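You operate a simulated robot arm through the tools that you are given. There is no shell and no other tool.

Carry out the task below with a simulated robot arm. There is one attempt and no reset: what you move stays moved.

JOB
Shut the hold tank port valve, then cap that port.
Fine: gasket colour as on the route card, green-knobbed cap, nut tight.
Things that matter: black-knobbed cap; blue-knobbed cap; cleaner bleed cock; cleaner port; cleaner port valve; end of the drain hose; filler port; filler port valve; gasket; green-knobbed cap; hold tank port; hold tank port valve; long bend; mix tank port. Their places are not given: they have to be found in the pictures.

Only the result counts: the job must be done as asked and must still hold three seconds after the hand-in. Knocking over, shifting, dropping, spilling or breaking anything else fails it. Lids that push on must go on centred and level and be pressed home; caps that screw on are set level and turned clockwise until they are tight.

ROBOT AND FRAMES
A 7-joint arm with a two-finger parallel gripper, fixed in place. Base frame: the origin is at the foot of the arm, x ahead of it, y to its left, z up; the work surface is at about z = 1.42. Readings come in m, degrees, newtons and seconds.
Its first joint turns from -166.0 to 166.0 degrees. Payload 4.4 kg.
The TCP is the grasp point between the finger pads, 0.023 m short of the fingertips. In the tool frame z runs along the fingers and y along their closing line. The gripper opens to 0.094 m. The fingers are 0.038 m wide and 0.01 m thick; the gripper's body (0.054 by 0.096 m) begins 0.039 m behind the TCP.
Orientation is that of the tool frame in the base frame, as a unit quaternion [x, y, z, w]. With the fingers straight down and closing along the base's y, the tool's x points along the base's -x, its y along +y and its z along -z.

CONTROLS
- The arm moves only by the tool arm_command. Its argument "plan" is a list that holds one entry, the list of rows, each a list of 6 numbers: the shift along the tool's x, y, z in units of 20 mm (1.0 is 20 mm), then the turn, a rotation vector about the tool's x, y, z in units of 4 degrees (1.0 is 4 degrees). In form: [[[x, y, z, wx, wy, wz], ...]]. A call has 1 to 20 rows; each row shifts and turns the commanded pose from where the row before left it, along the tool's axes as they then stand. "jaw" is the closure in counts, from 0 (fully open) to 255 (shut), set as the call begins (left out, the last holds). A call with a number of a shift or a turn outside -1 to 1 is refused whole. Rows are played at 5 a second. More than 0.05 m and 8.6 degrees between two rows, or a gripper value outside its range, and nothing of the call is played. Where a pose cannot be reached the arm comes as near as it can. A force on the tool above 80 N (or 10 N above the force at the start of the call, whichever is more), or a blocked arm, ends the call early, and 0.2 s more pass. The fingers move at their own pace (about 0.072 m/s each) and stop on an object; they squeeze with about 35 N. The grip force told is the motor's: it shows also when the fingers shut on nothing. Time passes only in rows, and 0.2 s behind the last, so rows that do not move let the fingers close. It gives the time, the measured TCP pose, the force on the tool (base axes), the opening and the grip force at its end, in the units of the frame above (readings bear some noise), with the torque about the TCP (base axes, N m) and any sound that the robot's microphone picked up, and new pictures: "pictures" is both (left out), scene, wrist or none.
- Cameras (640 x 400 px; columns grow to the right, rows downward): "scene" is fixed at [0.0512, 0.504, 1.6509]; the picture's right is [-0.15, -0.99, 0.00], its down [-0.45, 0.07, -0.89] and it looks along [0.88, -0.13, -0.46] (base axes); focal length 278 px, centre (320, 200). "wrist" rides on the gripper at [0.086, 0.016, -0.074] in the tool frame; the picture's right is [-0.18, 0.98, 0.00], its down [-0.58, -0.11, -0.81] and it looks along [-0.79, -0.15, 0.59] (tool axes); focal length 243 px, centre (320, 200).
- pixel_to_xyz(camera, pixels): there is no depth. For up to 12 entries [column, row, z] of the newest picture of that camera ("zoom" is the newest enlarged one), the place [x, y] in the base frame at which the ray of that pixel passes the height z, good to about 0.002 m, but the place of the scene camera against the robot may be out by one fixed shift of up to 0.012 m in any direction. The clock stands still meanwhile.
- zoom(camera, box): a new picture of the part [left, top, right, bottom] of that camera's present view, enlarged. The clock stands still meanwhile.
- sign_off(): hands the job in; it is judged then, once.

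Open the gripper and draw the arm clear of the work before you hand the job in, unless the task says otherwise.

The tools are called after "Emit:" as name(argument=value, ...) on one line, values as JSON. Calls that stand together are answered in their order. arm_command: Moves the arm, as the interface text tells. Its arguments: {"type":"object","properties":{"plan":{"type":"array","items":{"type":"array","items":{"type":"array","items":{"type":"number"}}}},"jaw":{"type":"number"},"pictures":{"type":"string","enum":["both","scene","wrist","none"]}},"required":["plan"]} The other tools are called the same way: pixel_to_xyz (camera, pixels) gives the place at which the rays of pixels pass given heights; zoom (camera, box) takes an enlarged picture of a part of a camera's view; sign_off () hands the job in.

At the start:

```text
clock: 0.0
position: [0.8007, -0.0122, 1.5185]
orientation: [0.0, 1.0, 0.0, 0.0]
contact_force: [1.0, -0.7, -0.4]
ft_torque: [0.01, -0.01, -0.01]
grip_width: 0.0941
gripper_force: 0.1
```

scene: 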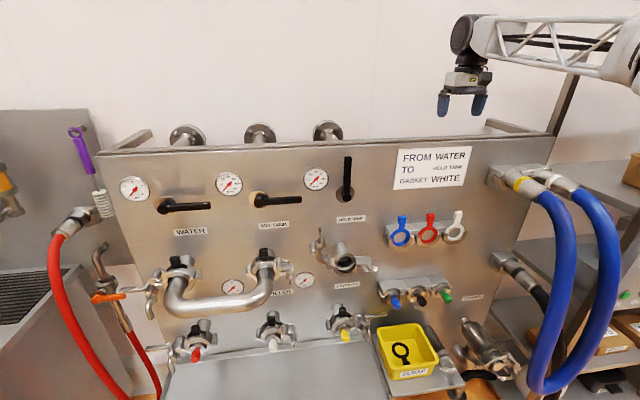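
wrist: 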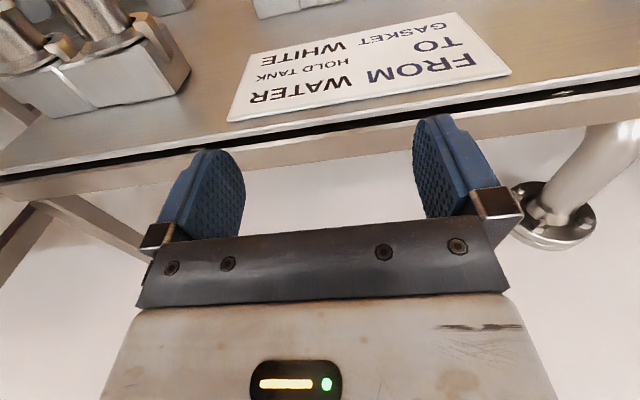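

The scene shows a panel with ports and valves, a route card at (432,168) saying gasket WHITE, gaskets on hooks at (400,230), (428,228), (455,226), and caps at (393,297), (420,297), (445,295). I zoom in for detail before moving.

Emit:
zoom(camera="scene", box=[100, 130, 300, 255])

Emit:
zoom(camera="scene", box=[280, 140, 400, 215])

Emit:
zoom(camera="scene", box=[280, 210, 400, 285])

Emit:
zoom(camera="scene", box=[370, 200, 490, 275])

Emit:
zoom(camera="scene", box=[360, 260, 520, 400])

Emit:
zoom(camera="scene", box=[140, 235, 380, 385])

```text
3.20 times, centred on (200, 192) of scene
```

zoom: 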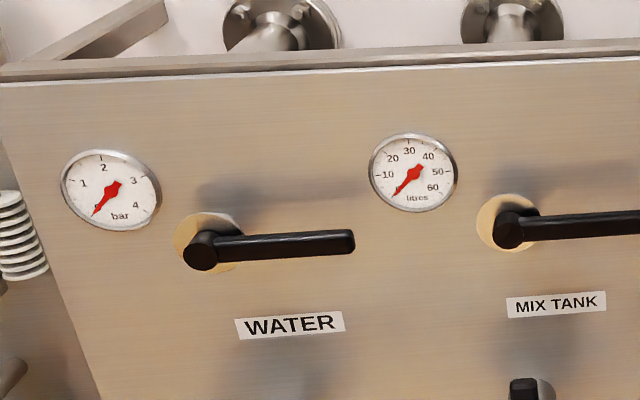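

```text
5.33 times, centred on (340, 178) of scene
```

zoom: 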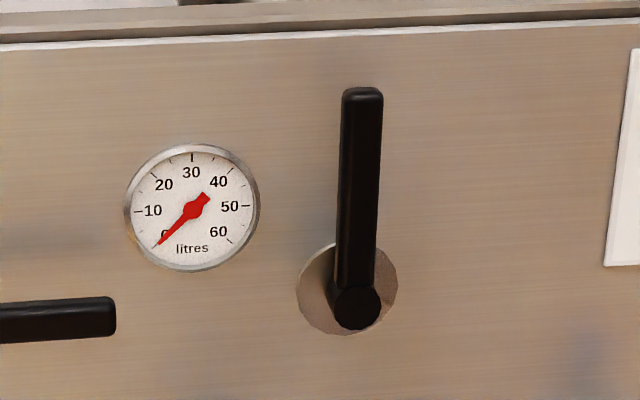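

```text
5.33 times, centred on (340, 248) of scene
```

zoom: 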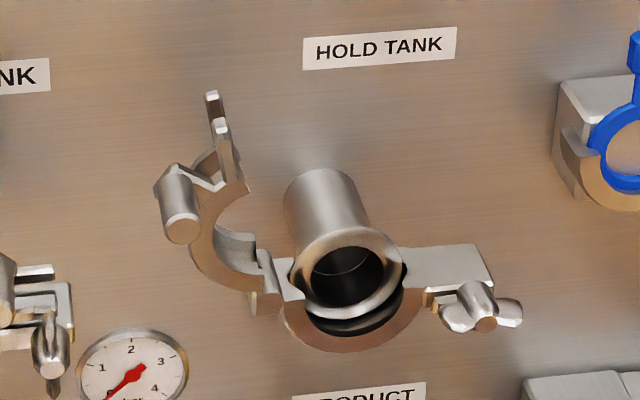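

```text
5.33 times, centred on (430, 238) of scene
```

zoom: 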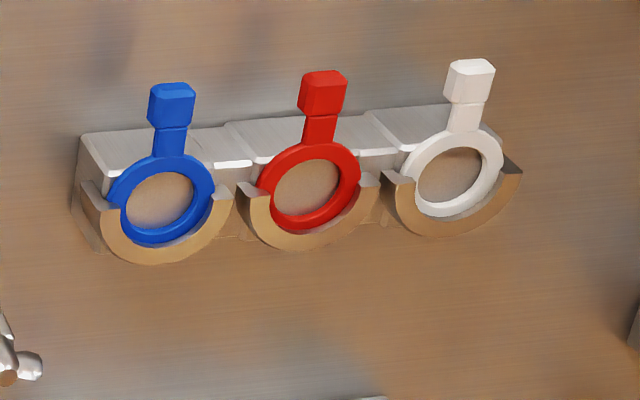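

```text
2.86 times, centred on (440, 330) of scene
```

zoom: 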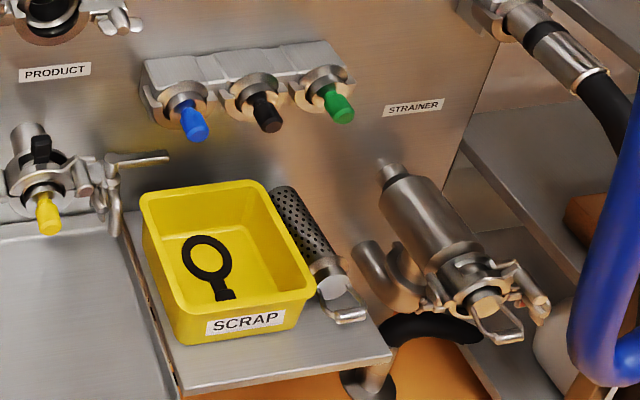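

```text
2.67 times, centred on (260, 310) of scene
```

zoom: 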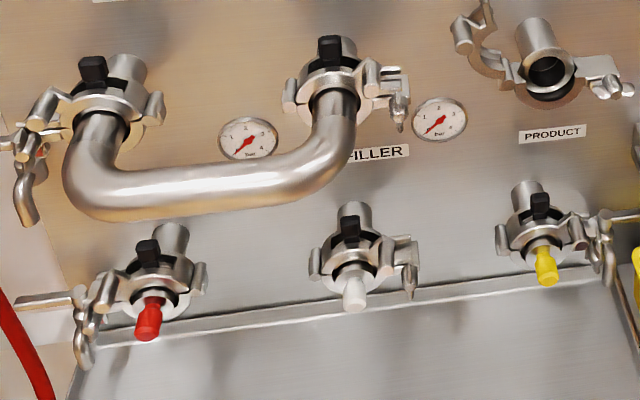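

The panel seems to be vertical at about x≈0.84: hold-tank valve lever points up (347,180) while shut ones are horizontal; the open clamp port is at (343,258). I first back away and tilt the tool to look at the panel with the wrist camera.

Emit:
arm_command(plan=[[[1, 0.8, 0, 0, 0, 0], [1, 0.8, 0, 0, 0, 0], [1, 0.8, 0, 0, 0, 0], [1, 0.8, 0, 0, 0, 0], [1, 0.8, 0, 0, 0, 0], [1, 0.8, 0, 0, 0, 0], [1, 0.8, 0, 0, 0, 0], [1, 0.8, 0, 0, 0, 0], [1, 0.8, 0, 0, 0, 0], [1, 0.8, 0, 0, 0, 0], [1, 0.8, 0.5, 0, 0, 0], [1, 0.8, 0.5, 0, 0, 0], [0, 0, 1, 0, 0, 0], [0, 0, 1, 0, 0, 0], [0, 0, 1, 0, 0, 0], [0, 0, 1, 0, 0, 0], [0, 0, 1, 0, 0, 0], [0, 0, 1, 0, 0, 0]]])

```text
clock: 3.8
position: [0.5607, 0.182, 1.3767]
orientation: [0.0, 1.0, 0.001, 0.0]
contact_force: [0.2, 0.5, 0.5]
ft_torque: [-0.02, 0.0, 0.01]
grip_width: 0.0941
gripper_force: 0.1
```

scene: 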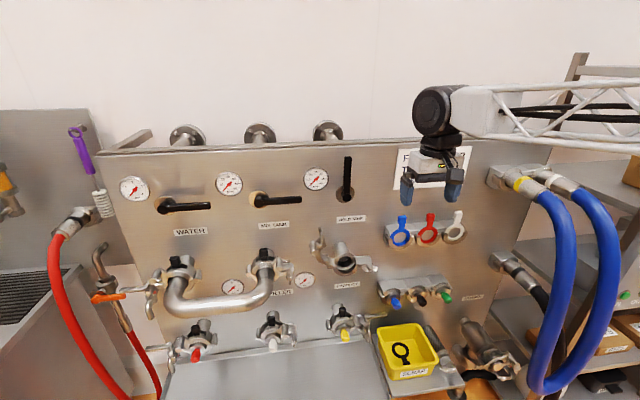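
wrist: 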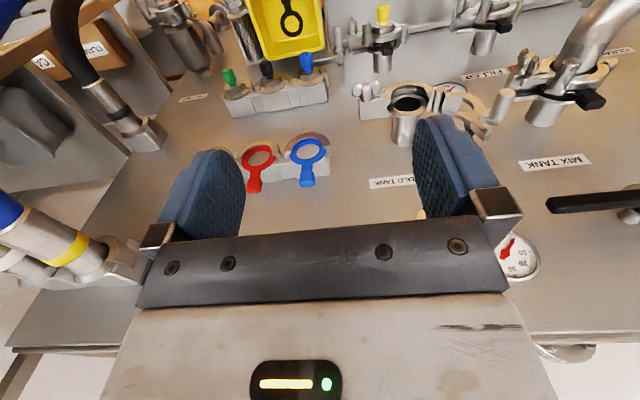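

The wrist view shows everything upside down (port (408,100), gaskets (258,157),(307,157)). I start rolling the tool by 180° so that the camera will sit above the fingers when the tool points at the panel.

Emit:
arm_command(plan=[[[0, 0, 0, 0, 0, 1], [0, 0, 0, 0, 0, 1], [0, 0, 0, 0, 0, 1], [0, 0, 0, 0, 0, 1], [0, 0, 0, 0, 0, 1], [0, 0, 0, 0, 0, 1], [0, 0, 0, 0, 0, 1], [0, 0, 0, 0, 0, 1], [0, 0, 0, 0, 0, 1], [0, 0, 0, 0, 0, 1], [0, 0, 0, 0, 0, 1], [0, 0, 0, 0, 0, 1], [0, 0, 0, 0, 0, 1], [0, 0, 0, 0, 0, 1], [0, 0, 0, 0, 0, 1], [0, 0, 0, 0, 0, 1], [0, 0, 0, 0, 0, 1], [0, 0, 0, 0, 0, 1], [0, 0, 0, 0, 0, 1], [0, 0, 0, 0, 0, 1]]], pictures="none")

```text
clock: 8.0
position: [0.5606, 0.1804, 1.3769]
orientation: [0.642, 0.766, 0.0, -0.001]
contact_force: [0.4, -0.5, -0.7]
ft_torque: [0.0, -0.01, 0.02]
grip_width: 0.094
gripper_force: 0.0
```

The roll works so far (80°). I continue with 80° more.

Emit:
arm_command(plan=[[[0, 0, 0, 0, 0, 1], [0, 0, 0, 0, 0, 1], [0, 0, 0, 0, 0, 1], [0, 0, 0, 0, 0, 1], [0, 0, 0, 0, 0, 1], [0, 0, 0, 0, 0, 1], [0, 0, 0, 0, 0, 1], [0, 0, 0, 0, 0, 1], [0, 0, 0, 0, 0, 1], [0, 0, 0, 0, 0, 1], [0, 0, 0, 0, 0, 1], [0, 0, 0, 0, 0, 1], [0, 0, 0, 0, 0, 1], [0, 0, 0, 0, 0, 1], [0, 0, 0, 0, 0, 1], [0, 0, 0, 0, 0, 1], [0, 0, 0, 0, 0, 1], [0, 0, 0, 0, 0, 1], [0, 0, 0, 0, 0, 1], [0, 0, 0, 0, 0, 1]]], pictures="none")

```text
clock: 12.2
position: [0.5708, 0.139, 1.3792]
orientation: [0.982, 0.186, 0.001, -0.006]
contact_force: [-0.4, -0.2, -0.4]
ft_torque: [0.04, 0.04, 0.02]
grip_width: 0.0938
gripper_force: 0.0
out of reach, approached as far as the arm can: row 19, 20
```

The roll stalls at about 159° (joint limit near straight-down). I tilt the tool forward from here, about the base y axis, and will finish the roll in the horizontal pose.

Emit:
arm_command(plan=[[[0, 0, 0, -0.34, 0.94, 0], [0, 0, 0, -0.34, 0.94, 0], [0, 0, 0, -0.34, 0.94, 0], [0, 0, 0, -0.34, 0.94, 0], [0, 0, 0, -0.34, 0.94, 0], [0, 0, 0, -0.34, 0.94, 0], [0, 0, 0, -0.34, 0.94, 0], [0, 0, 0, -0.34, 0.94, 0], [0, 0, 0, -0.34, 0.94, 0], [0, 0, 0, -0.34, 0.94, 0]]])

```text
clock: 14.4
position: [0.5699, 0.1254, 1.4686]
orientation: [0.975, 0.182, 0.124, 0.016]
contact_force: [-0.1, -0.1, -0.8]
ft_torque: [0.02, -0.01, 0.03]
grip_width: 0.0942
gripper_force: 0.0
out of reach, approached as far as the arm can: row 1, 2, 4, 5, 6, 7, 8, 9, 10
```

scene: 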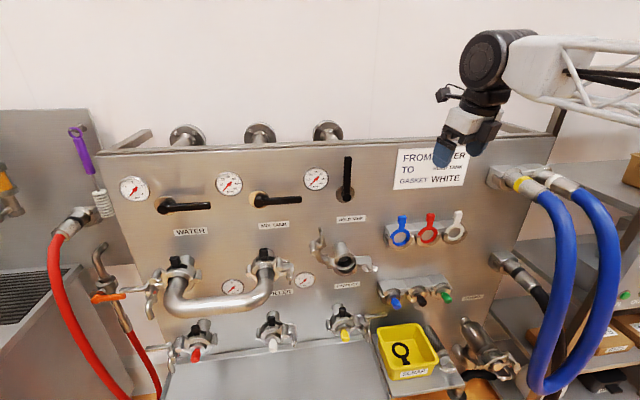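
wrist: 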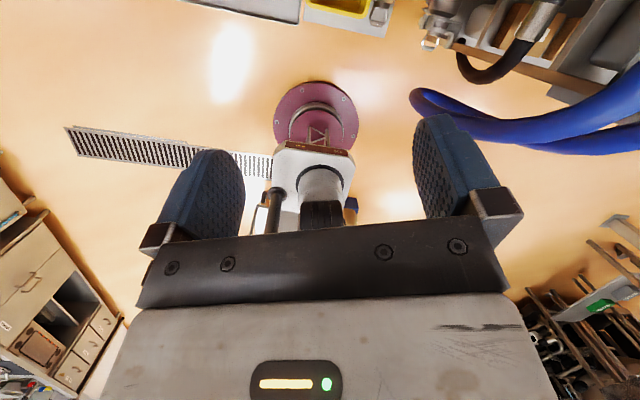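

The joint limit is roll-related: the arm lags the command. I unroll by 80° about the tool axis, keeping the 40° forward tilt, to see whether the tilt itself is reachable.

Emit:
arm_command(plan=[[[0, 0, 0, 0, 0, -1], [0, 0, 0, 0, 0, -1], [0, 0, 0, 0, 0, -1], [0, 0, 0, 0, 0, -1], [0, 0, 0, 0, 0, -1], [0, 0, 0, 0, 0, -1], [0, 0, 0, 0, 0, -1], [0, 0, 0, 0, 0, -1], [0, 0, 0, 0, 0, -1], [0, 0, 0, 0, 0, -1], [0, 0, 0, 0, 0, -1], [0, 0, 0, 0, 0, -1], [0, 0, 0, 0, 0, -1], [0, 0, 0, 0, 0, -1], [0, 0, 0, 0, 0, -1], [0, 0, 0, 0, 0, -1], [0, 0, 0, 0, 0, -1], [0, 0, 0, 0, 0, -1], [0, 0, 0, 0, 0, -1], [0, 0, 0, 0, 0, -1]]])

```text
clock: 18.6
position: [0.5713, 0.1249, 1.4666]
orientation: [0.629, 0.765, 0.094, 0.104]
contact_force: [0.5, 0.3, 0.2]
ft_torque: [0.0, 0.02, 0.04]
grip_width: 0.0941
gripper_force: 0.1
```

scene: 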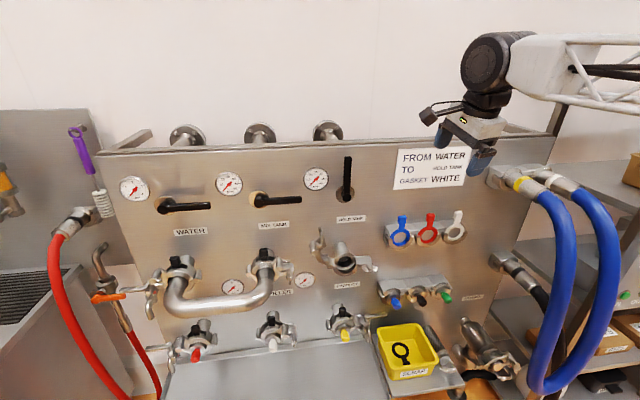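
wrist: 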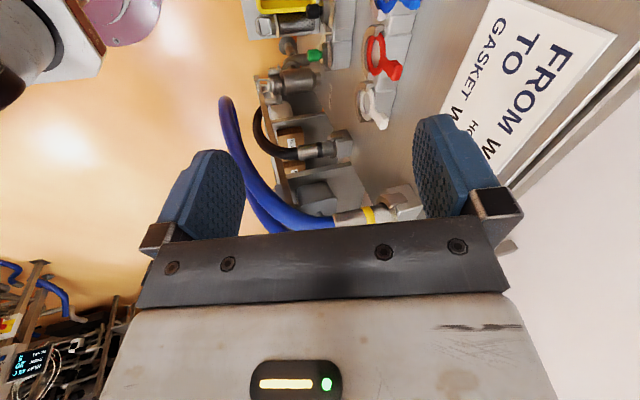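

The roll undid without trouble; tilt is ~16°. I unroll another 80° back to the initial roll and then test how far the forward tilt goes.

Emit:
arm_command(plan=[[[0, 0, 0, 0, 0, -1], [0, 0, 0, 0, 0, -1], [0, 0, 0, 0, 0, -1], [0, 0, 0, 0, 0, -1], [0, 0, 0, 0, 0, -1], [0, 0, 0, 0, 0, -1], [0, 0, 0, 0, 0, -1], [0, 0, 0, 0, 0, -1], [0, 0, 0, 0, 0, -1], [0, 0, 0, 0, 0, -1], [0, 0, 0, 0, 0, -1], [0, 0, 0, 0, 0, -1], [0, 0, 0, 0, 0, -1], [0, 0, 0, 0, 0, -1], [0, 0, 0, 0, 0, -1], [0, 0, 0, 0, 0, -1], [0, 0, 0, 0, 0, -1], [0, 0, 0, 0, 0, -1], [0, 0, 0, 0, 0, -1], [0, 0, 0, 0, 0, -1]]], pictures="none")

Emit:
arm_command(plan=[[[0, 0, 0, 0, -1, 0], [0, 0, 0, 0, -1, 0], [0, 0, 0, 0, -1, 0], [0, 0, 0, 0, -1, 0], [0, 0, 0, 0, -1, 0], [0, 0, 0, 0, -1, 0], [0, 0, 0, 0, -1, 0], [0, 0, 0, 0, -1, 0], [0, 0, 0, 0, -1, 0], [0, 0, 0, 0, -1, 0], [0, 0, 0, 0, -1, 0], [0, 0, 0, 0, -1, 0], [0, 0, 0, 0, -1, 0], [0, 0, 0, 0, -1, 0], [0, 0, 0, 0, -1, 0]]])

```text
clock: 22.8
position: [0.5716, 0.1246, 1.4678]
orientation: [-0.01, 0.99, 0.005, 0.141]
contact_force: [-0.3, -0.4, -0.4]
ft_torque: [0.03, 0.01, 0.0]
grip_width: 0.0938
gripper_force: 0.1
```

```text
clock: 26.0
position: [0.5718, 0.1242, 1.4676]
orientation: [-0.006, 0.787, 0.009, 0.617]
contact_force: [0.4, 0.6, -0.6]
ft_torque: [-0.01, 0.03, 0.01]
grip_width: 0.0937
gripper_force: 0.0
```

scene: 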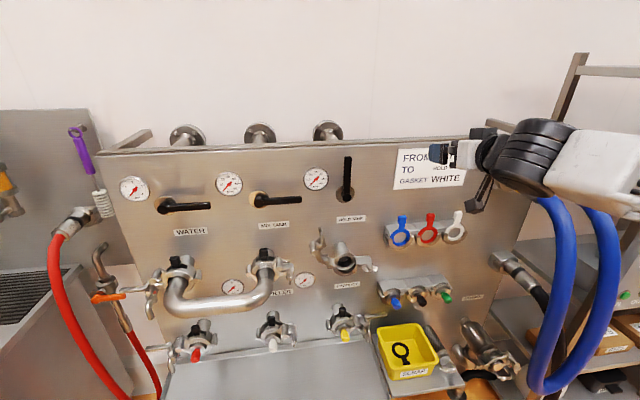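
wrist: 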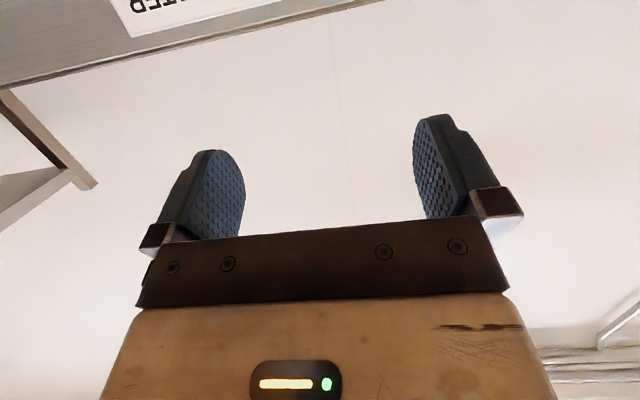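

The forward tilt works (76°). I reduce the tilt to about 36°, where the wrist camera looks horizontally at the panel, then move down toward the port.

Emit:
arm_command(plan=[[[0, 0, 0, 0, 1, 0], [0, 0, 0, 0, 1, 0], [0, 0, 0, 0, 1, 0], [0, 0, 0, 0, 1, 0], [0, 0, 0, 0, 1, 0], [0, 0, 0, 0, 1, 0], [0, 0, 0, 0, 1, 0], [0, 0, 0, 0, 1, 0], [0, 0, 0, 0, 1, 0], [0, 0, 0, 0, 1, 0]]], pictures="none")

Emit:
arm_command(plan=[[[0.764, 0.643, 0.993, 0, 0, 0], [0.764, 0.643, 0.993, 0, 0, 0], [0.764, 0.643, 0.993, 0, 0, 0], [0.764, 0.643, 0.993, 0, 0, 0], [0.764, 0.643, 0.993, 0, 0, 0], [0.764, 0.643, 0.993, 0, 0, 0], [0.764, 0.643, 0.993, 0, 0, 0], [0.764, 0.643, 0.993, 0, 0, 0], [0.764, 0.643, 0.993, 0, 0, 0], [0.764, 0.643, 0.993, 0, 0, 0], [0.764, 0.643, 0.993, 0, 0, 0], [0.764, 0.643, 0.993, 0, 0, 0], [0.764, 0.643, 0.993, 0, 0, 0], [0.764, 0.643, 0.993, 0, 0, 0]]])

```text
clock: 28.2
position: [0.5704, 0.1249, 1.4664]
orientation: [-0.009, 0.951, 0.007, 0.31]
contact_force: [-0.6, 0.2, 0.7]
ft_torque: [0.02, 0.04, 0.02]
grip_width: 0.0941
gripper_force: 0.0
```

```text
clock: 31.2
position: [0.5583, 0.307, 1.1157]
orientation: [-0.009, 0.951, 0.008, 0.31]
contact_force: [0.7, 0.3, 0.2]
ft_torque: [0.0, -0.01, 0.02]
grip_width: 0.0941
gripper_force: 0.0
```

scene: 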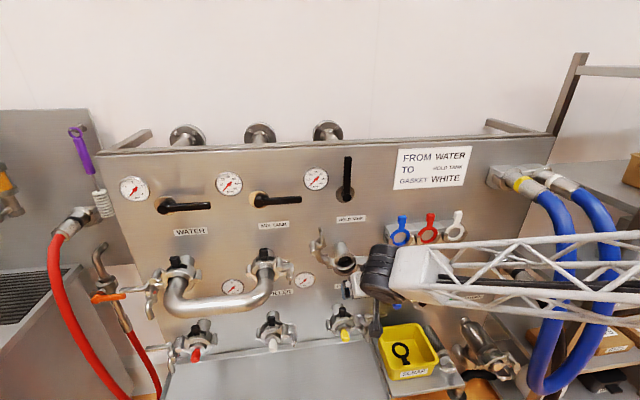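
wrist: 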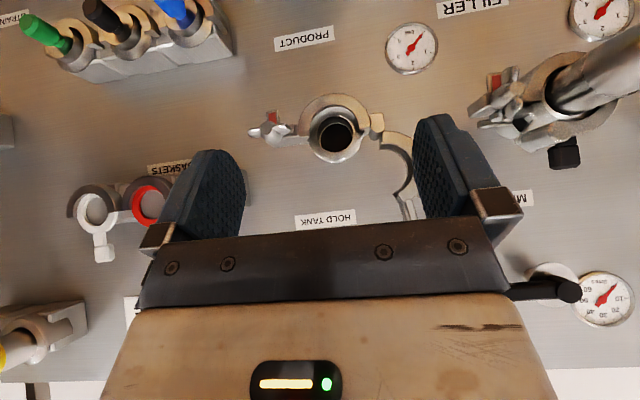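

Now the wrist camera faces the panel squarely; port at (337,135), wing nut at (262,133). I zoom for detail.

Emit:
zoom(camera="wrist", box=[230, 80, 430, 205])

Emit:
zoom(camera="wrist", box=[460, 40, 640, 180])

Emit:
zoom(camera="wrist", box=[10, 0, 250, 150])

```text
3.20 times, centred on (330, 142) of wrist
```

zoom: 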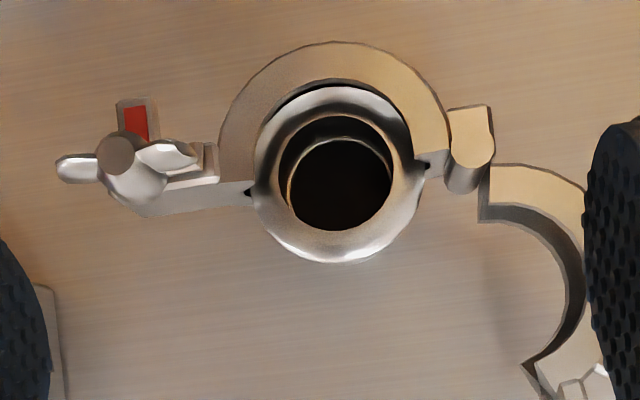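

```text
2.86 times, centred on (550, 110) of wrist
```

zoom: 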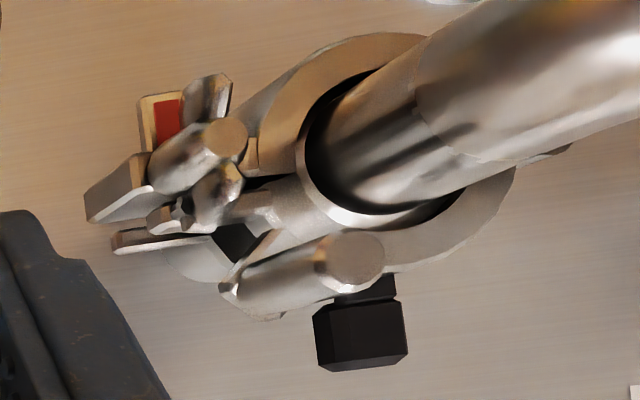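

```text
2.67 times, centred on (130, 75) of wrist
```

zoom: 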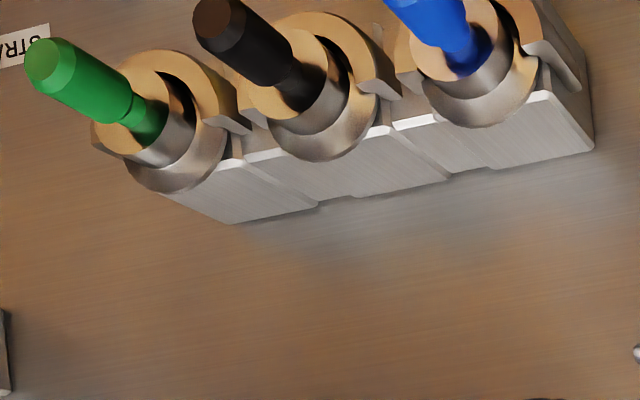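

I look closer at the closed clamps and the open one from the scene camera to understand the nut.

Emit:
zoom(camera="scene", box=[240, 240, 304, 280])

Emit:
zoom(camera="scene", box=[300, 220, 380, 280])

Emit:
zoom(camera="scene", box=[320, 300, 384, 350])

Emit:
zoom(camera="scene", box=[250, 300, 314, 350])

Emit:
zoom(camera="scene", box=[140, 250, 220, 310])

```text
10.00 times, centred on (272, 260) of scene
```

zoom: 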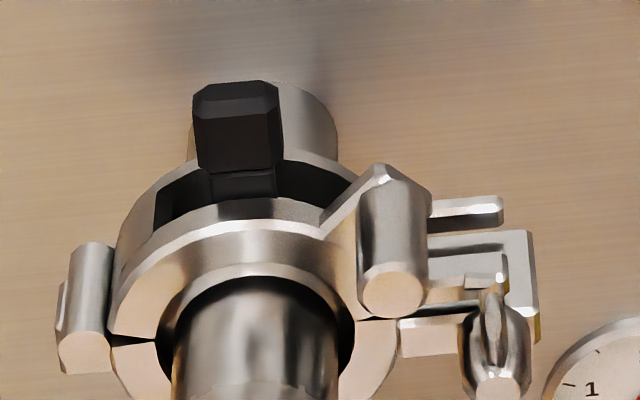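

```text
6.67 times, centred on (340, 250) of scene
```

zoom: 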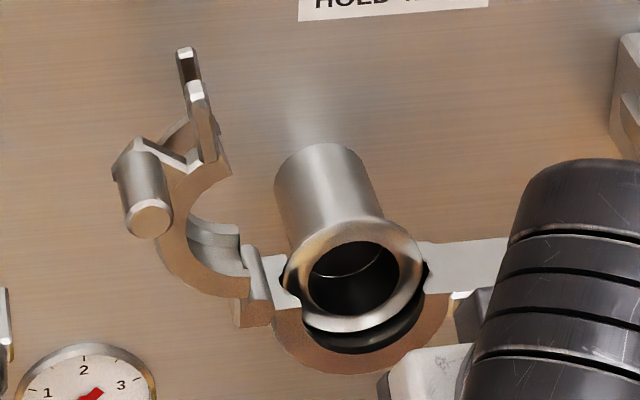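

```text
8.00 times, centred on (352, 325) of scene
```

zoom: 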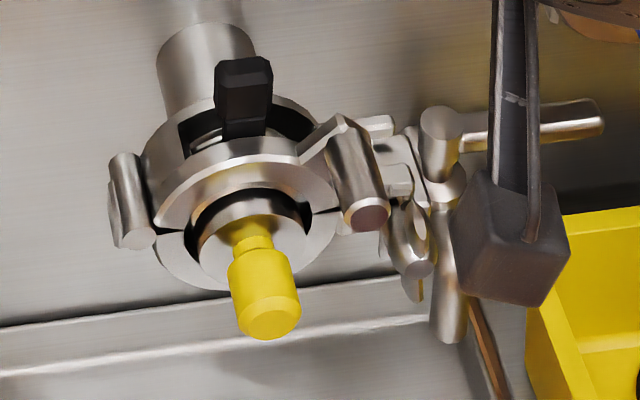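

```text
8.00 times, centred on (282, 325) of scene
```

zoom: 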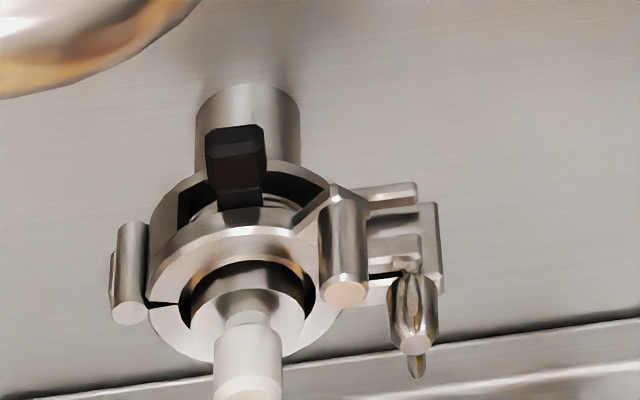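

```text
6.67 times, centred on (180, 280) of scene
```

zoom: 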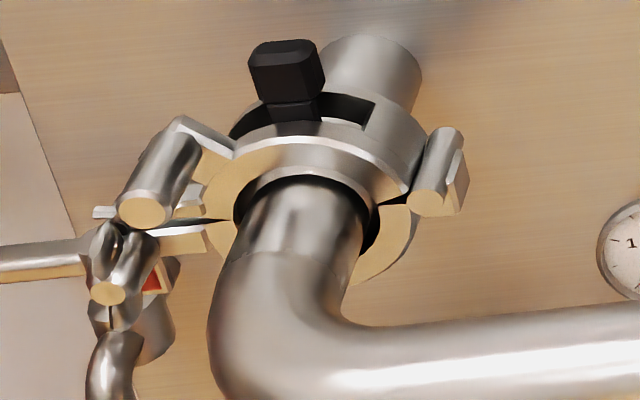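

I see the clamp principle: upper half hinges on the left over the top and the quarter-turn wing nut on the right (horizontal now, vertical on closed clamps) tightens. I correct a small orientation error and move up 0.2 m for a second view to triangulate points and see the lever.

Emit:
pixel_to_xyz(camera="wrist", pixels=[[335.9, 134.4, 1.1], [335.9, 134.4, 1.0], [265.9, 127.5, 1.1], [265.9, 127.5, 1.0], [25.7, 24.4, 1.1], [25.7, 24.4, 1.0], [104, 252, 1.15], [104, 252, 1.25], [297, 215, 1.12], [297, 215, 1.2], [356, 209, 1.12], [356, 209, 1.2]])

Emit:
arm_command(plan=[[[0, 0, 0, 0.297, 0, 0.173], [-0.654, 0, -0.898, 0, 0, 0], [-0.654, 0, -0.898, 0, 0, 0], [-0.654, 0, -0.898, 0, 0, 0], [-0.654, 0, -0.898, 0, 0, 0], [-0.654, 0, -0.898, 0, 0, 0], [-0.654, 0, -0.898, 0, 0, 0], [-0.654, 0, -0.898, 0, 0, 0], [-0.654, 0, -0.898, 0, 0, 0], [-0.654, 0, -0.898, 0, 0, 0]]])

```text
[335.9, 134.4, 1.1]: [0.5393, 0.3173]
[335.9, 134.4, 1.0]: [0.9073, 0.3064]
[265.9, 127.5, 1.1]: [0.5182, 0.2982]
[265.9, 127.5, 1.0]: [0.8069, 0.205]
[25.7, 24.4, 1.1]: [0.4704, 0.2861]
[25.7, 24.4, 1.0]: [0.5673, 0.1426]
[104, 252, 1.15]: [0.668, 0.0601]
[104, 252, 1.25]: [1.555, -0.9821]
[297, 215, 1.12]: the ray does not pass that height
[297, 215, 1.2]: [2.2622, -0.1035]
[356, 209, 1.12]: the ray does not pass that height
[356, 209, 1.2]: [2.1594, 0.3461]
```

```text
clock: 33.4
position: [0.5576, 0.3085, 1.3162]
orientation: [0.0, 0.95, -0.001, 0.311]
contact_force: [0.2, -0.2, -0.3]
ft_torque: [-0.01, -0.01, -0.01]
grip_width: 0.0939
gripper_force: 0.0
```

scene: 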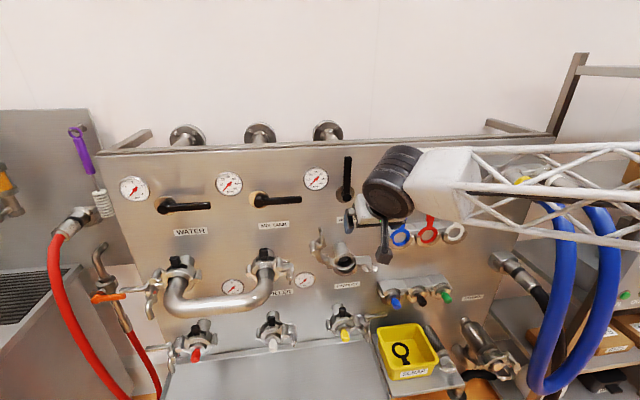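
wrist: 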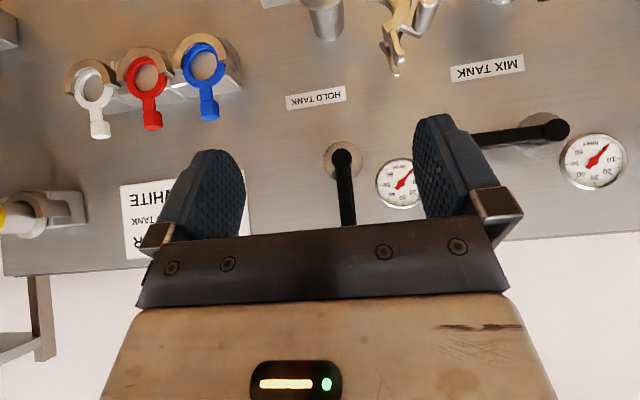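

Tilt is 36° and clean now. I query rays of this second view: white tab (100,129), lever pivot (342,157), HOLD TANK label corners, gasket ring centres, port.

Emit:
zoom(camera="wrist", box=[50, 20, 250, 145])

Emit:
zoom(camera="wrist", box=[270, 70, 430, 230])

Emit:
pixel_to_xyz(camera="wrist", pixels=[[100, 129, 1.3], [100, 129, 1.2], [342, 157, 1.3], [342, 157, 1.2], [287, 109, 1.25], [287, 109, 1.15], [347, 103, 1.25], [347, 103, 1.15], [455, 80, 1.25], [455, 80, 1.15], [523, 71, 1.25], [523, 71, 1.15]])

```text
3.20 times, centred on (150, 82) of wrist
```

zoom: 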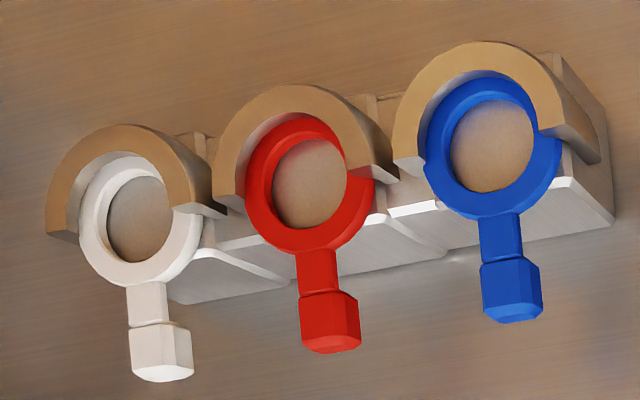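

```text
2.50 times, centred on (350, 150) of wrist
```

zoom: 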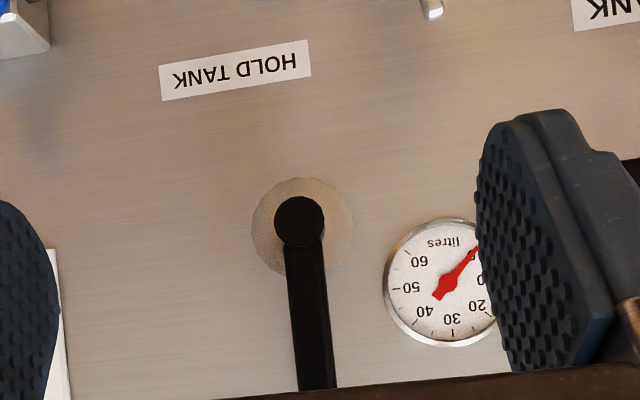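

```text
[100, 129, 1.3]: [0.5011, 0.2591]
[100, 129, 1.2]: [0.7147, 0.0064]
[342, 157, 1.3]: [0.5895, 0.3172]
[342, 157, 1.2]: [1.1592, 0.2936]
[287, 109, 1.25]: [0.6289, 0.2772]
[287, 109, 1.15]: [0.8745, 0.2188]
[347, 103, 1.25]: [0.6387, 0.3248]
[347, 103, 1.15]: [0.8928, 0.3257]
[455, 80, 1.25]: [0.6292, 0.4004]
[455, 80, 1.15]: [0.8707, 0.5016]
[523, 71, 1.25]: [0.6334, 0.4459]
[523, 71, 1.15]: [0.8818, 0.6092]
```

Triangulation gives: lever hub ≈ (0.80, 0.309, 1.263), lever tip at z≈1.385, port face ≈ (0.77, 0.311, 1.037), white gasket tab ≈ (0.79, -0.085, 1.164), panel at x≈0.835. I close the jaw, make the tool horizontal, and go to the left side of the lever tip.

Emit:
arm_command(plan=[[[0, 0, 0, 0, -1, 0], [0, 0, 0, 0, -1, 0], [0, 0, 0, 0, -1, 0], [0, 0, 0, 0, -1, 0], [0, 0, 0, 0, -1, 0], [0, 0, 0, 0, -1, 0], [0, 0, 0, 0, -1, 0], [0, 0, 0, 0, -1, 0], [0, 0, 0, 0, -1, 0], [0, 0, 0, 0, -1, 0], [0, 0, 0, 0, -1, 0], [0, 0, 0, 0, -1, 0], [0, 0, 0, 0, -1, 0], [0, 0, 0, 0, -0.44, 0]]], jaw=255, pictures="none")

Emit:
arm_command(plan=[[[-0.2425, 0.228, 0.89, 0, 0, 0], [-0.2425, 0.228, 0.89, 0, 0, 0], [-0.2425, 0.228, 0.89, 0, 0, 0], [-0.2425, 0.228, 0.89, 0, 0, 0], [-0.2425, 0.228, 0.89, 0, 0, 0], [-0.2425, 0.228, 0.89, 0, 0, 0], [-0.2425, 0.228, 0.89, 0, 0, 0], [-0.2425, 0.228, 0.89, 0, 0, 0]]])

```text
clock: 36.4
position: [0.5591, 0.3079, 1.3179]
orientation: [-0.001, 0.707, -0.002, 0.707]
contact_force: [-0.7, 0.6, 0.0]
ft_torque: [0.02, 0.01, 0.02]
grip_width: 0.0
gripper_force: 35.0
```

```text
clock: 38.2
position: [0.7011, 0.345, 1.3559]
orientation: [0.0, 0.707, -0.001, 0.707]
contact_force: [-0.3, -0.2, -0.4]
ft_torque: [-0.03, 0.04, 0.0]
grip_width: 0.0002
gripper_force: 34.3
```

scene: 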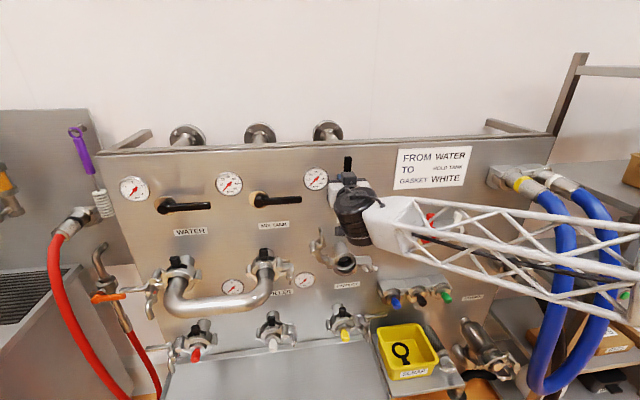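
wrist: 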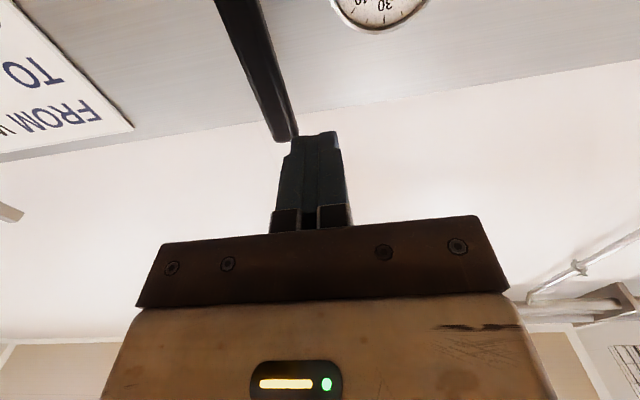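

The lever is at right of the fingers (image-left, (280,130)) with tip at z≈1.40. I advance about 0.095 m so that the closed fingertips stand left of the lever.

Emit:
arm_command(plan=[[[0, 0, 0.9, 0, 0, 0], [0, 0, 0.9, 0, 0, 0], [0, 0, 0.9, 0, 0, 0], [0, 0, 0.9, 0, 0, 0], [0, 0, 0.6, 0, 0, 0], [0, 0, 0.5, 0, 0, 0]]])

```text
clock: 39.6
position: [0.7954, 0.3454, 1.3552]
orientation: [0.0, 0.707, -0.001, 0.707]
contact_force: [-0.4, -0.2, 1.2]
ft_torque: [0.01, -0.01, 0.01]
grip_width: 0.0001
gripper_force: 34.9
```

scene: 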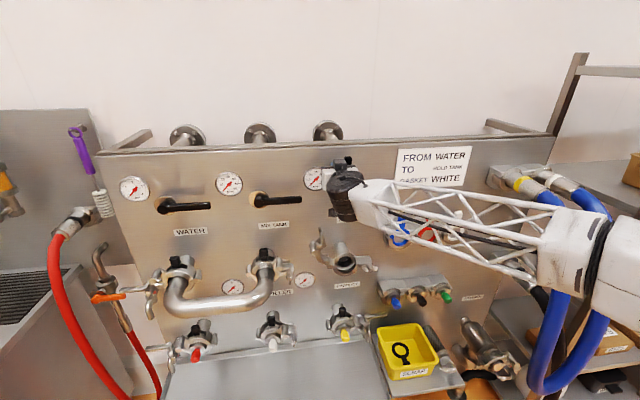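
wrist: 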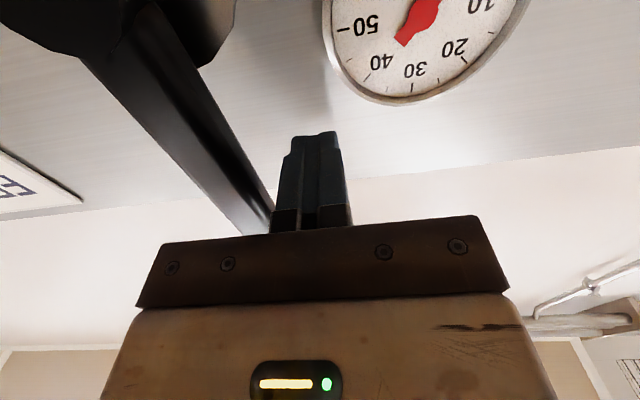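

The lever is nearer than thought (x≈0.775), passing in front of the gripper body region; I back off 12 mm, then push the lever's upper part to the right along the first part of the arc.

Emit:
arm_command(plan=[[[0, 0, -0.6, 0, 0, 0], [0, -0.925, 0, 0, 0, 0], [-0.065, -0.5, 0, 0, 0, 0], [-0.065, -0.5, 0, 0, 0, 0], [0.053, -0.533, 0, 0, 0, 0], [0.053, -0.533, 0, 0, 0, 0]]])

```text
clock: 41.0
position: [0.7825, 0.2839, 1.3575]
orientation: [0.0, 0.707, -0.001, 0.707]
contact_force: [-0.3, -0.1, -0.9]
ft_torque: [0.0, 0.02, 0.01]
grip_width: 0.0
gripper_force: 34.7
```

scene: 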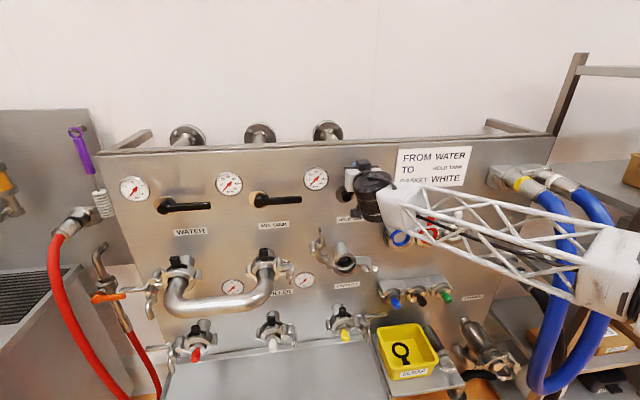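
wrist: 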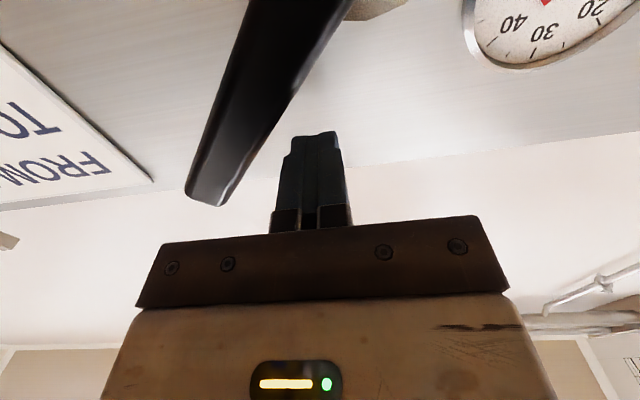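

The lever has turned about 30° to the right (now from (300,0) to (205,200) in the wrist image). I go on along the arc to 90°.

Emit:
arm_command(plan=[[[0.19, -0.54, 0, 0, 0, 0], [0.19, -0.54, 0, 0, 0, 0], [0.3475, -0.4975, 0, 0, 0, 0], [0.3475, -0.4975, 0, 0, 0, 0], [0.4925, -0.4075, 0, 0, 0, 0], [0.4925, -0.4075, 0, 0, 0, 0], [0.62, -0.2625, 0, 0, 0, 0], [0.62, -0.2625, 0, 0, 0, 0]]])

```text
clock: 42.8
position: [0.7803, 0.2166, 1.3022]
orientation: [0.001, 0.703, 0.0, 0.711]
contact_force: [22.3, 31.9, 67.3]
ft_torque: [1.01, -0.3, -0.18]
grip_width: 0.0
gripper_force: 34.7
```

scene: 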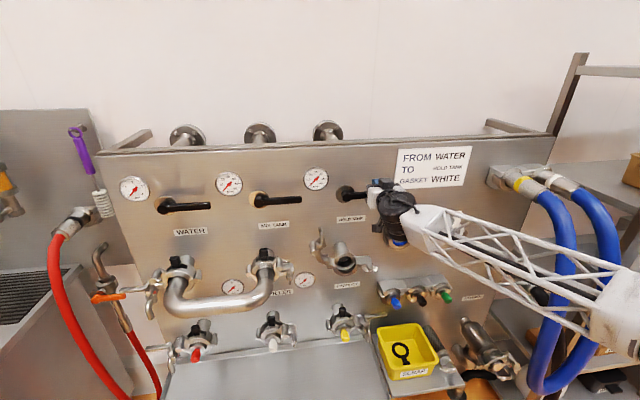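
wrist: 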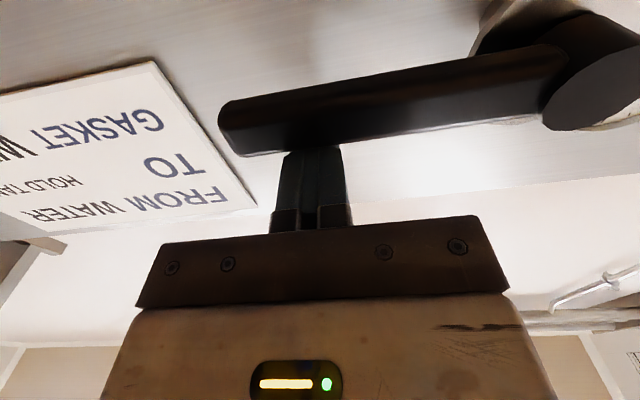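

The lever stopped against resistance (67 N) and looks horizontal. I lift off it and retreat to look.

Emit:
arm_command(plan=[[[-1, 0, 0, 0, 0, 0], [-1, 0, 0, 0, 0, 0], [0, 0, -1, 0, 0, 0], [0, 0, -1, 0, 0, 0], [0, 0, -1, 0, 0, 0], [0, 0, -1, 0, 0, 0], [0, 0, -1, 0, 0, 0], [0, 0, -1, 0, 0, 0], [0, 0, -1, 0, 0, 0], [0, 0, -1, 0, 0, 0], [0, -1, -1, 0, 0, 0], [0, -1, -1, 0, 0, 0], [0, -1, 0, 0, 0, 0], [0, -1, 0, 0, 0, 0], [0, -1, 0, 0, 0, 0]]], jaw=0, pictures="scene")

Emit:
zoom(camera="scene", box=[240, 160, 400, 260])

```text
clock: 46.0
position: [0.5827, 0.1177, 1.3299]
orientation: [0.0, 0.707, -0.001, 0.707]
contact_force: [0.7, 0.0, -0.3]
ft_torque: [-0.01, -0.01, 0.02]
grip_width: 0.0941
gripper_force: 0.1
```

scene: 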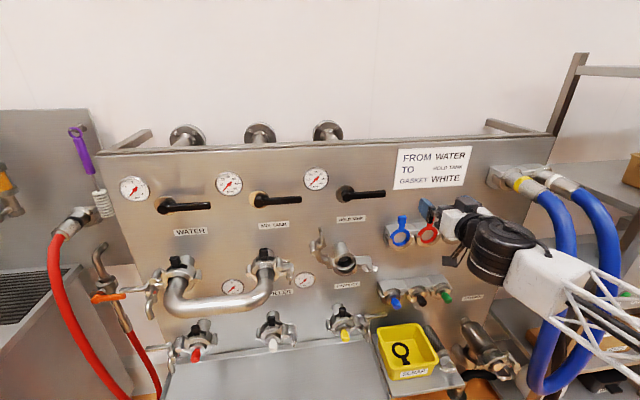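

```text
4.00 times, centred on (320, 210) of scene
```

zoom: 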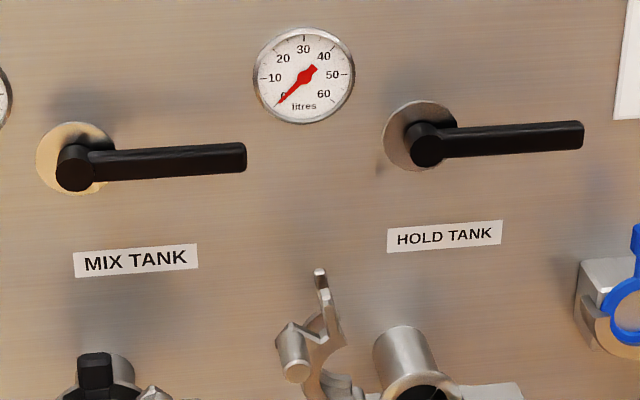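

The HOLD TANK lever is now horizontal like the others, and it was pressed against its stop. Next the gasket: I set the tilt back to 36° and go in front of the white gasket for a closer look.

Emit:
arm_command(plan=[[[0, 0, 0, 0, 1, 0], [0, 0, 0, 0, 1, 0], [0, 0, 0, 0, 1, 0], [0, 0, 0, 0, 1, 0], [0, 0, 0, 0, 1, 0], [0, 0, 0, 0, 1, 0], [0, 0, 0, 0, 1, 0], [0, 0, 0, 0, 1, 0], [0, 0, 0, 0, 1, 0], [0, 0, 0, 0, 1, 0], [0, 0, 0, 0, 1, 0], [0, 0, 0, 0, 1, 0], [0, 0, 0, 0, 1, 0], [0, 0, 0, 0, 0.44, 0]]], pictures="none")

Emit:
arm_command(plan=[[[0.006, -0.923, 0.445, 0, 0, 0], [0.006, -0.923, 0.445, 0, 0, 0], [0.006, -0.923, 0.445, 0, 0, 0], [0.006, -0.923, 0.445, 0, 0, 0], [0.006, -0.923, 0.445, 0, 0, 0], [0.006, -0.923, 0.445, 0, 0, 0], [0.006, -0.923, 0.445, 0, 0, 0], [0.006, -0.923, 0.445, 0, 0, 0], [0.006, -0.923, 0.445, 0, 0, 0], [0.006, -0.923, 0.445, 0, 0, 0], [0.006, -0.923, 0.445, 0, 0, 0]]])

```text
clock: 49.0
position: [0.5823, 0.1166, 1.3298]
orientation: [0.0, 0.951, 0.0, 0.311]
contact_force: [-0.3, 0.5, 0.3]
ft_torque: [0.02, -0.03, 0.03]
grip_width: 0.094
gripper_force: 0.1
```

```text
clock: 51.4
position: [0.6417, -0.0875, 1.2522]
orientation: [0.0, 0.95, -0.001, 0.311]
contact_force: [-0.3, 0.7, -0.2]
ft_torque: [-0.04, -0.02, 0.02]
grip_width: 0.0939
gripper_force: 0.0
```

scene: 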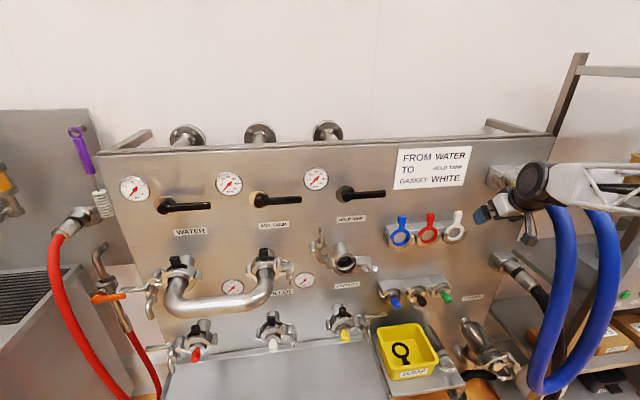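
wrist: 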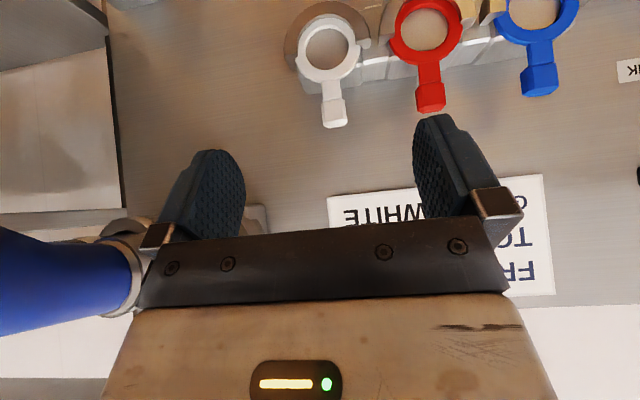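

The white gasket is at (330,45) with its tab block at about (334,112). I zoom in to measure it exactly.

Emit:
zoom(camera="wrist", box=[270, 0, 480, 131])

Emit:
pixel_to_xyz(camera="wrist", pixels=[[334, 112, 1.2], [334, 112, 1.15], [327, 50, 1.15], [327, 50, 1.08]])

```text
3.05 times, centred on (375, 66) of wrist
```

zoom: 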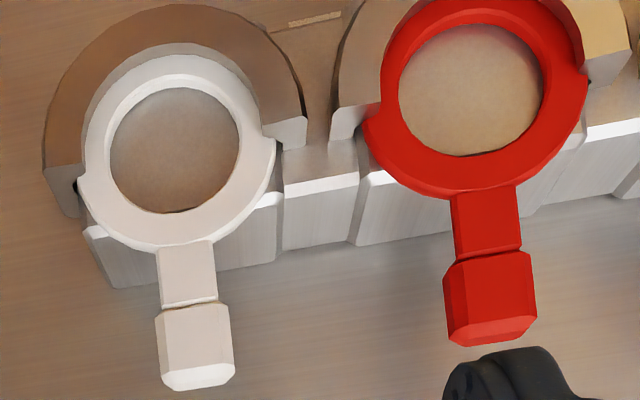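

```text
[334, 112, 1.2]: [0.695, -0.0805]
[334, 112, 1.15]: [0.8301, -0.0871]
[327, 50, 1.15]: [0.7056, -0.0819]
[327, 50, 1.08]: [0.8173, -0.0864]
```

Tab front centre is (0.792, -0.085, 1.164), ring centre z≈1.097. I narrow the jaw to ~60 mm, move above the tab along the approach line and check.

Emit:
arm_command(plan=[[[-0.87, 0.03, 0.6375, 0, 0, 0], [-0.87, 0.03, 0.6375, 0, 0, 0], [-0.87, 0.03, 0.6375, 0, 0, 0], [-0.87, 0.03, 0.6375, 0, 0, 0], [0, 0, 1, 0, 0, 0], [0, 0, 1, 0, 0, 0], [0, 0, 0.5, 0, 0, 0]]], jaw=92)

```text
clock: 53.0
position: [0.7554, -0.0846, 1.2094]
orientation: [0.0, 0.951, -0.002, 0.309]
contact_force: [0.2, 0.1, 0.8]
ft_torque: [-0.02, -0.01, 0.02]
grip_width: 0.0601
gripper_force: 0.1
```

scene: 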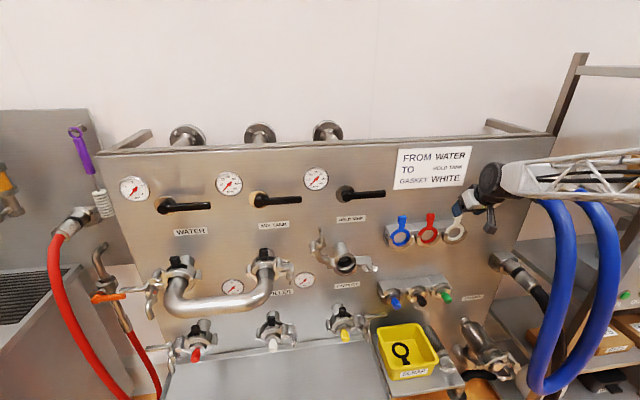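
wrist: 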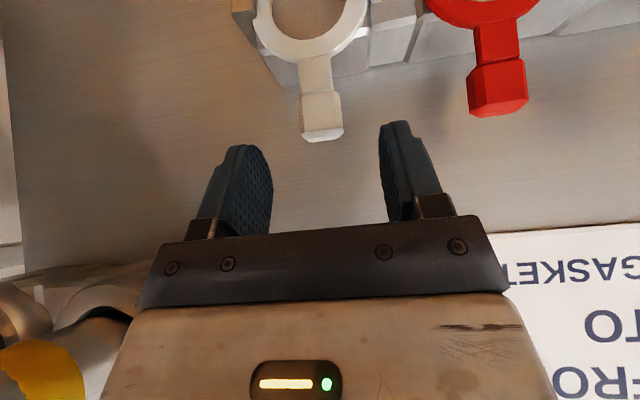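

Fingers are aligned around the tab column (tab (321,113) between the fingers at 255 and 395). I go 50 mm further along the tool and check.

Emit:
arm_command(plan=[[[0, 0, 1, 0, 0, 0], [0, 0, 1, 0, 0, 0], [0, 0, 0.4, 0, 0, 0]]])

```text
clock: 53.8
position: [0.7839, -0.085, 1.1707]
orientation: [0.001, 0.95, -0.001, 0.311]
contact_force: [0.7, -0.2, -0.9]
ft_torque: [-0.02, -0.03, 0.02]
grip_width: 0.0601
gripper_force: 0.1
```

scene: 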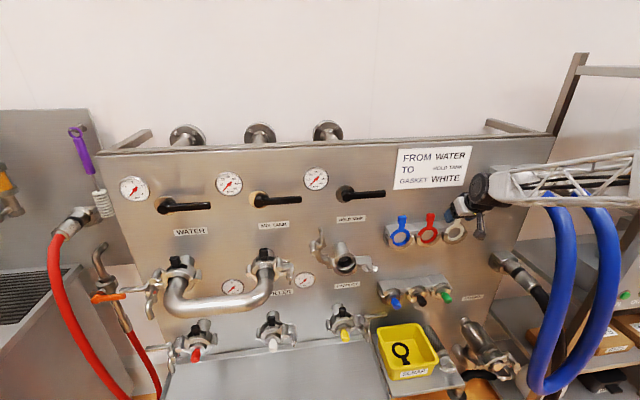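
wrist: 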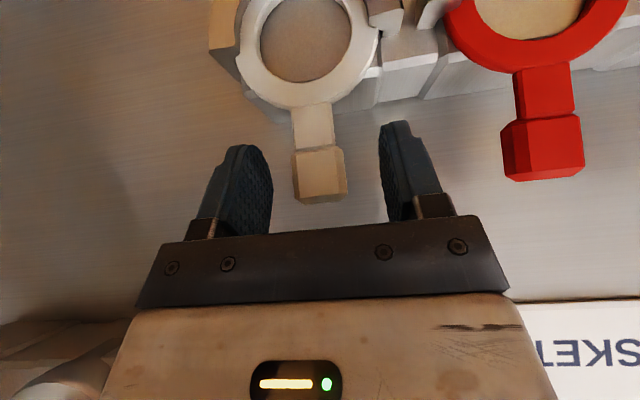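

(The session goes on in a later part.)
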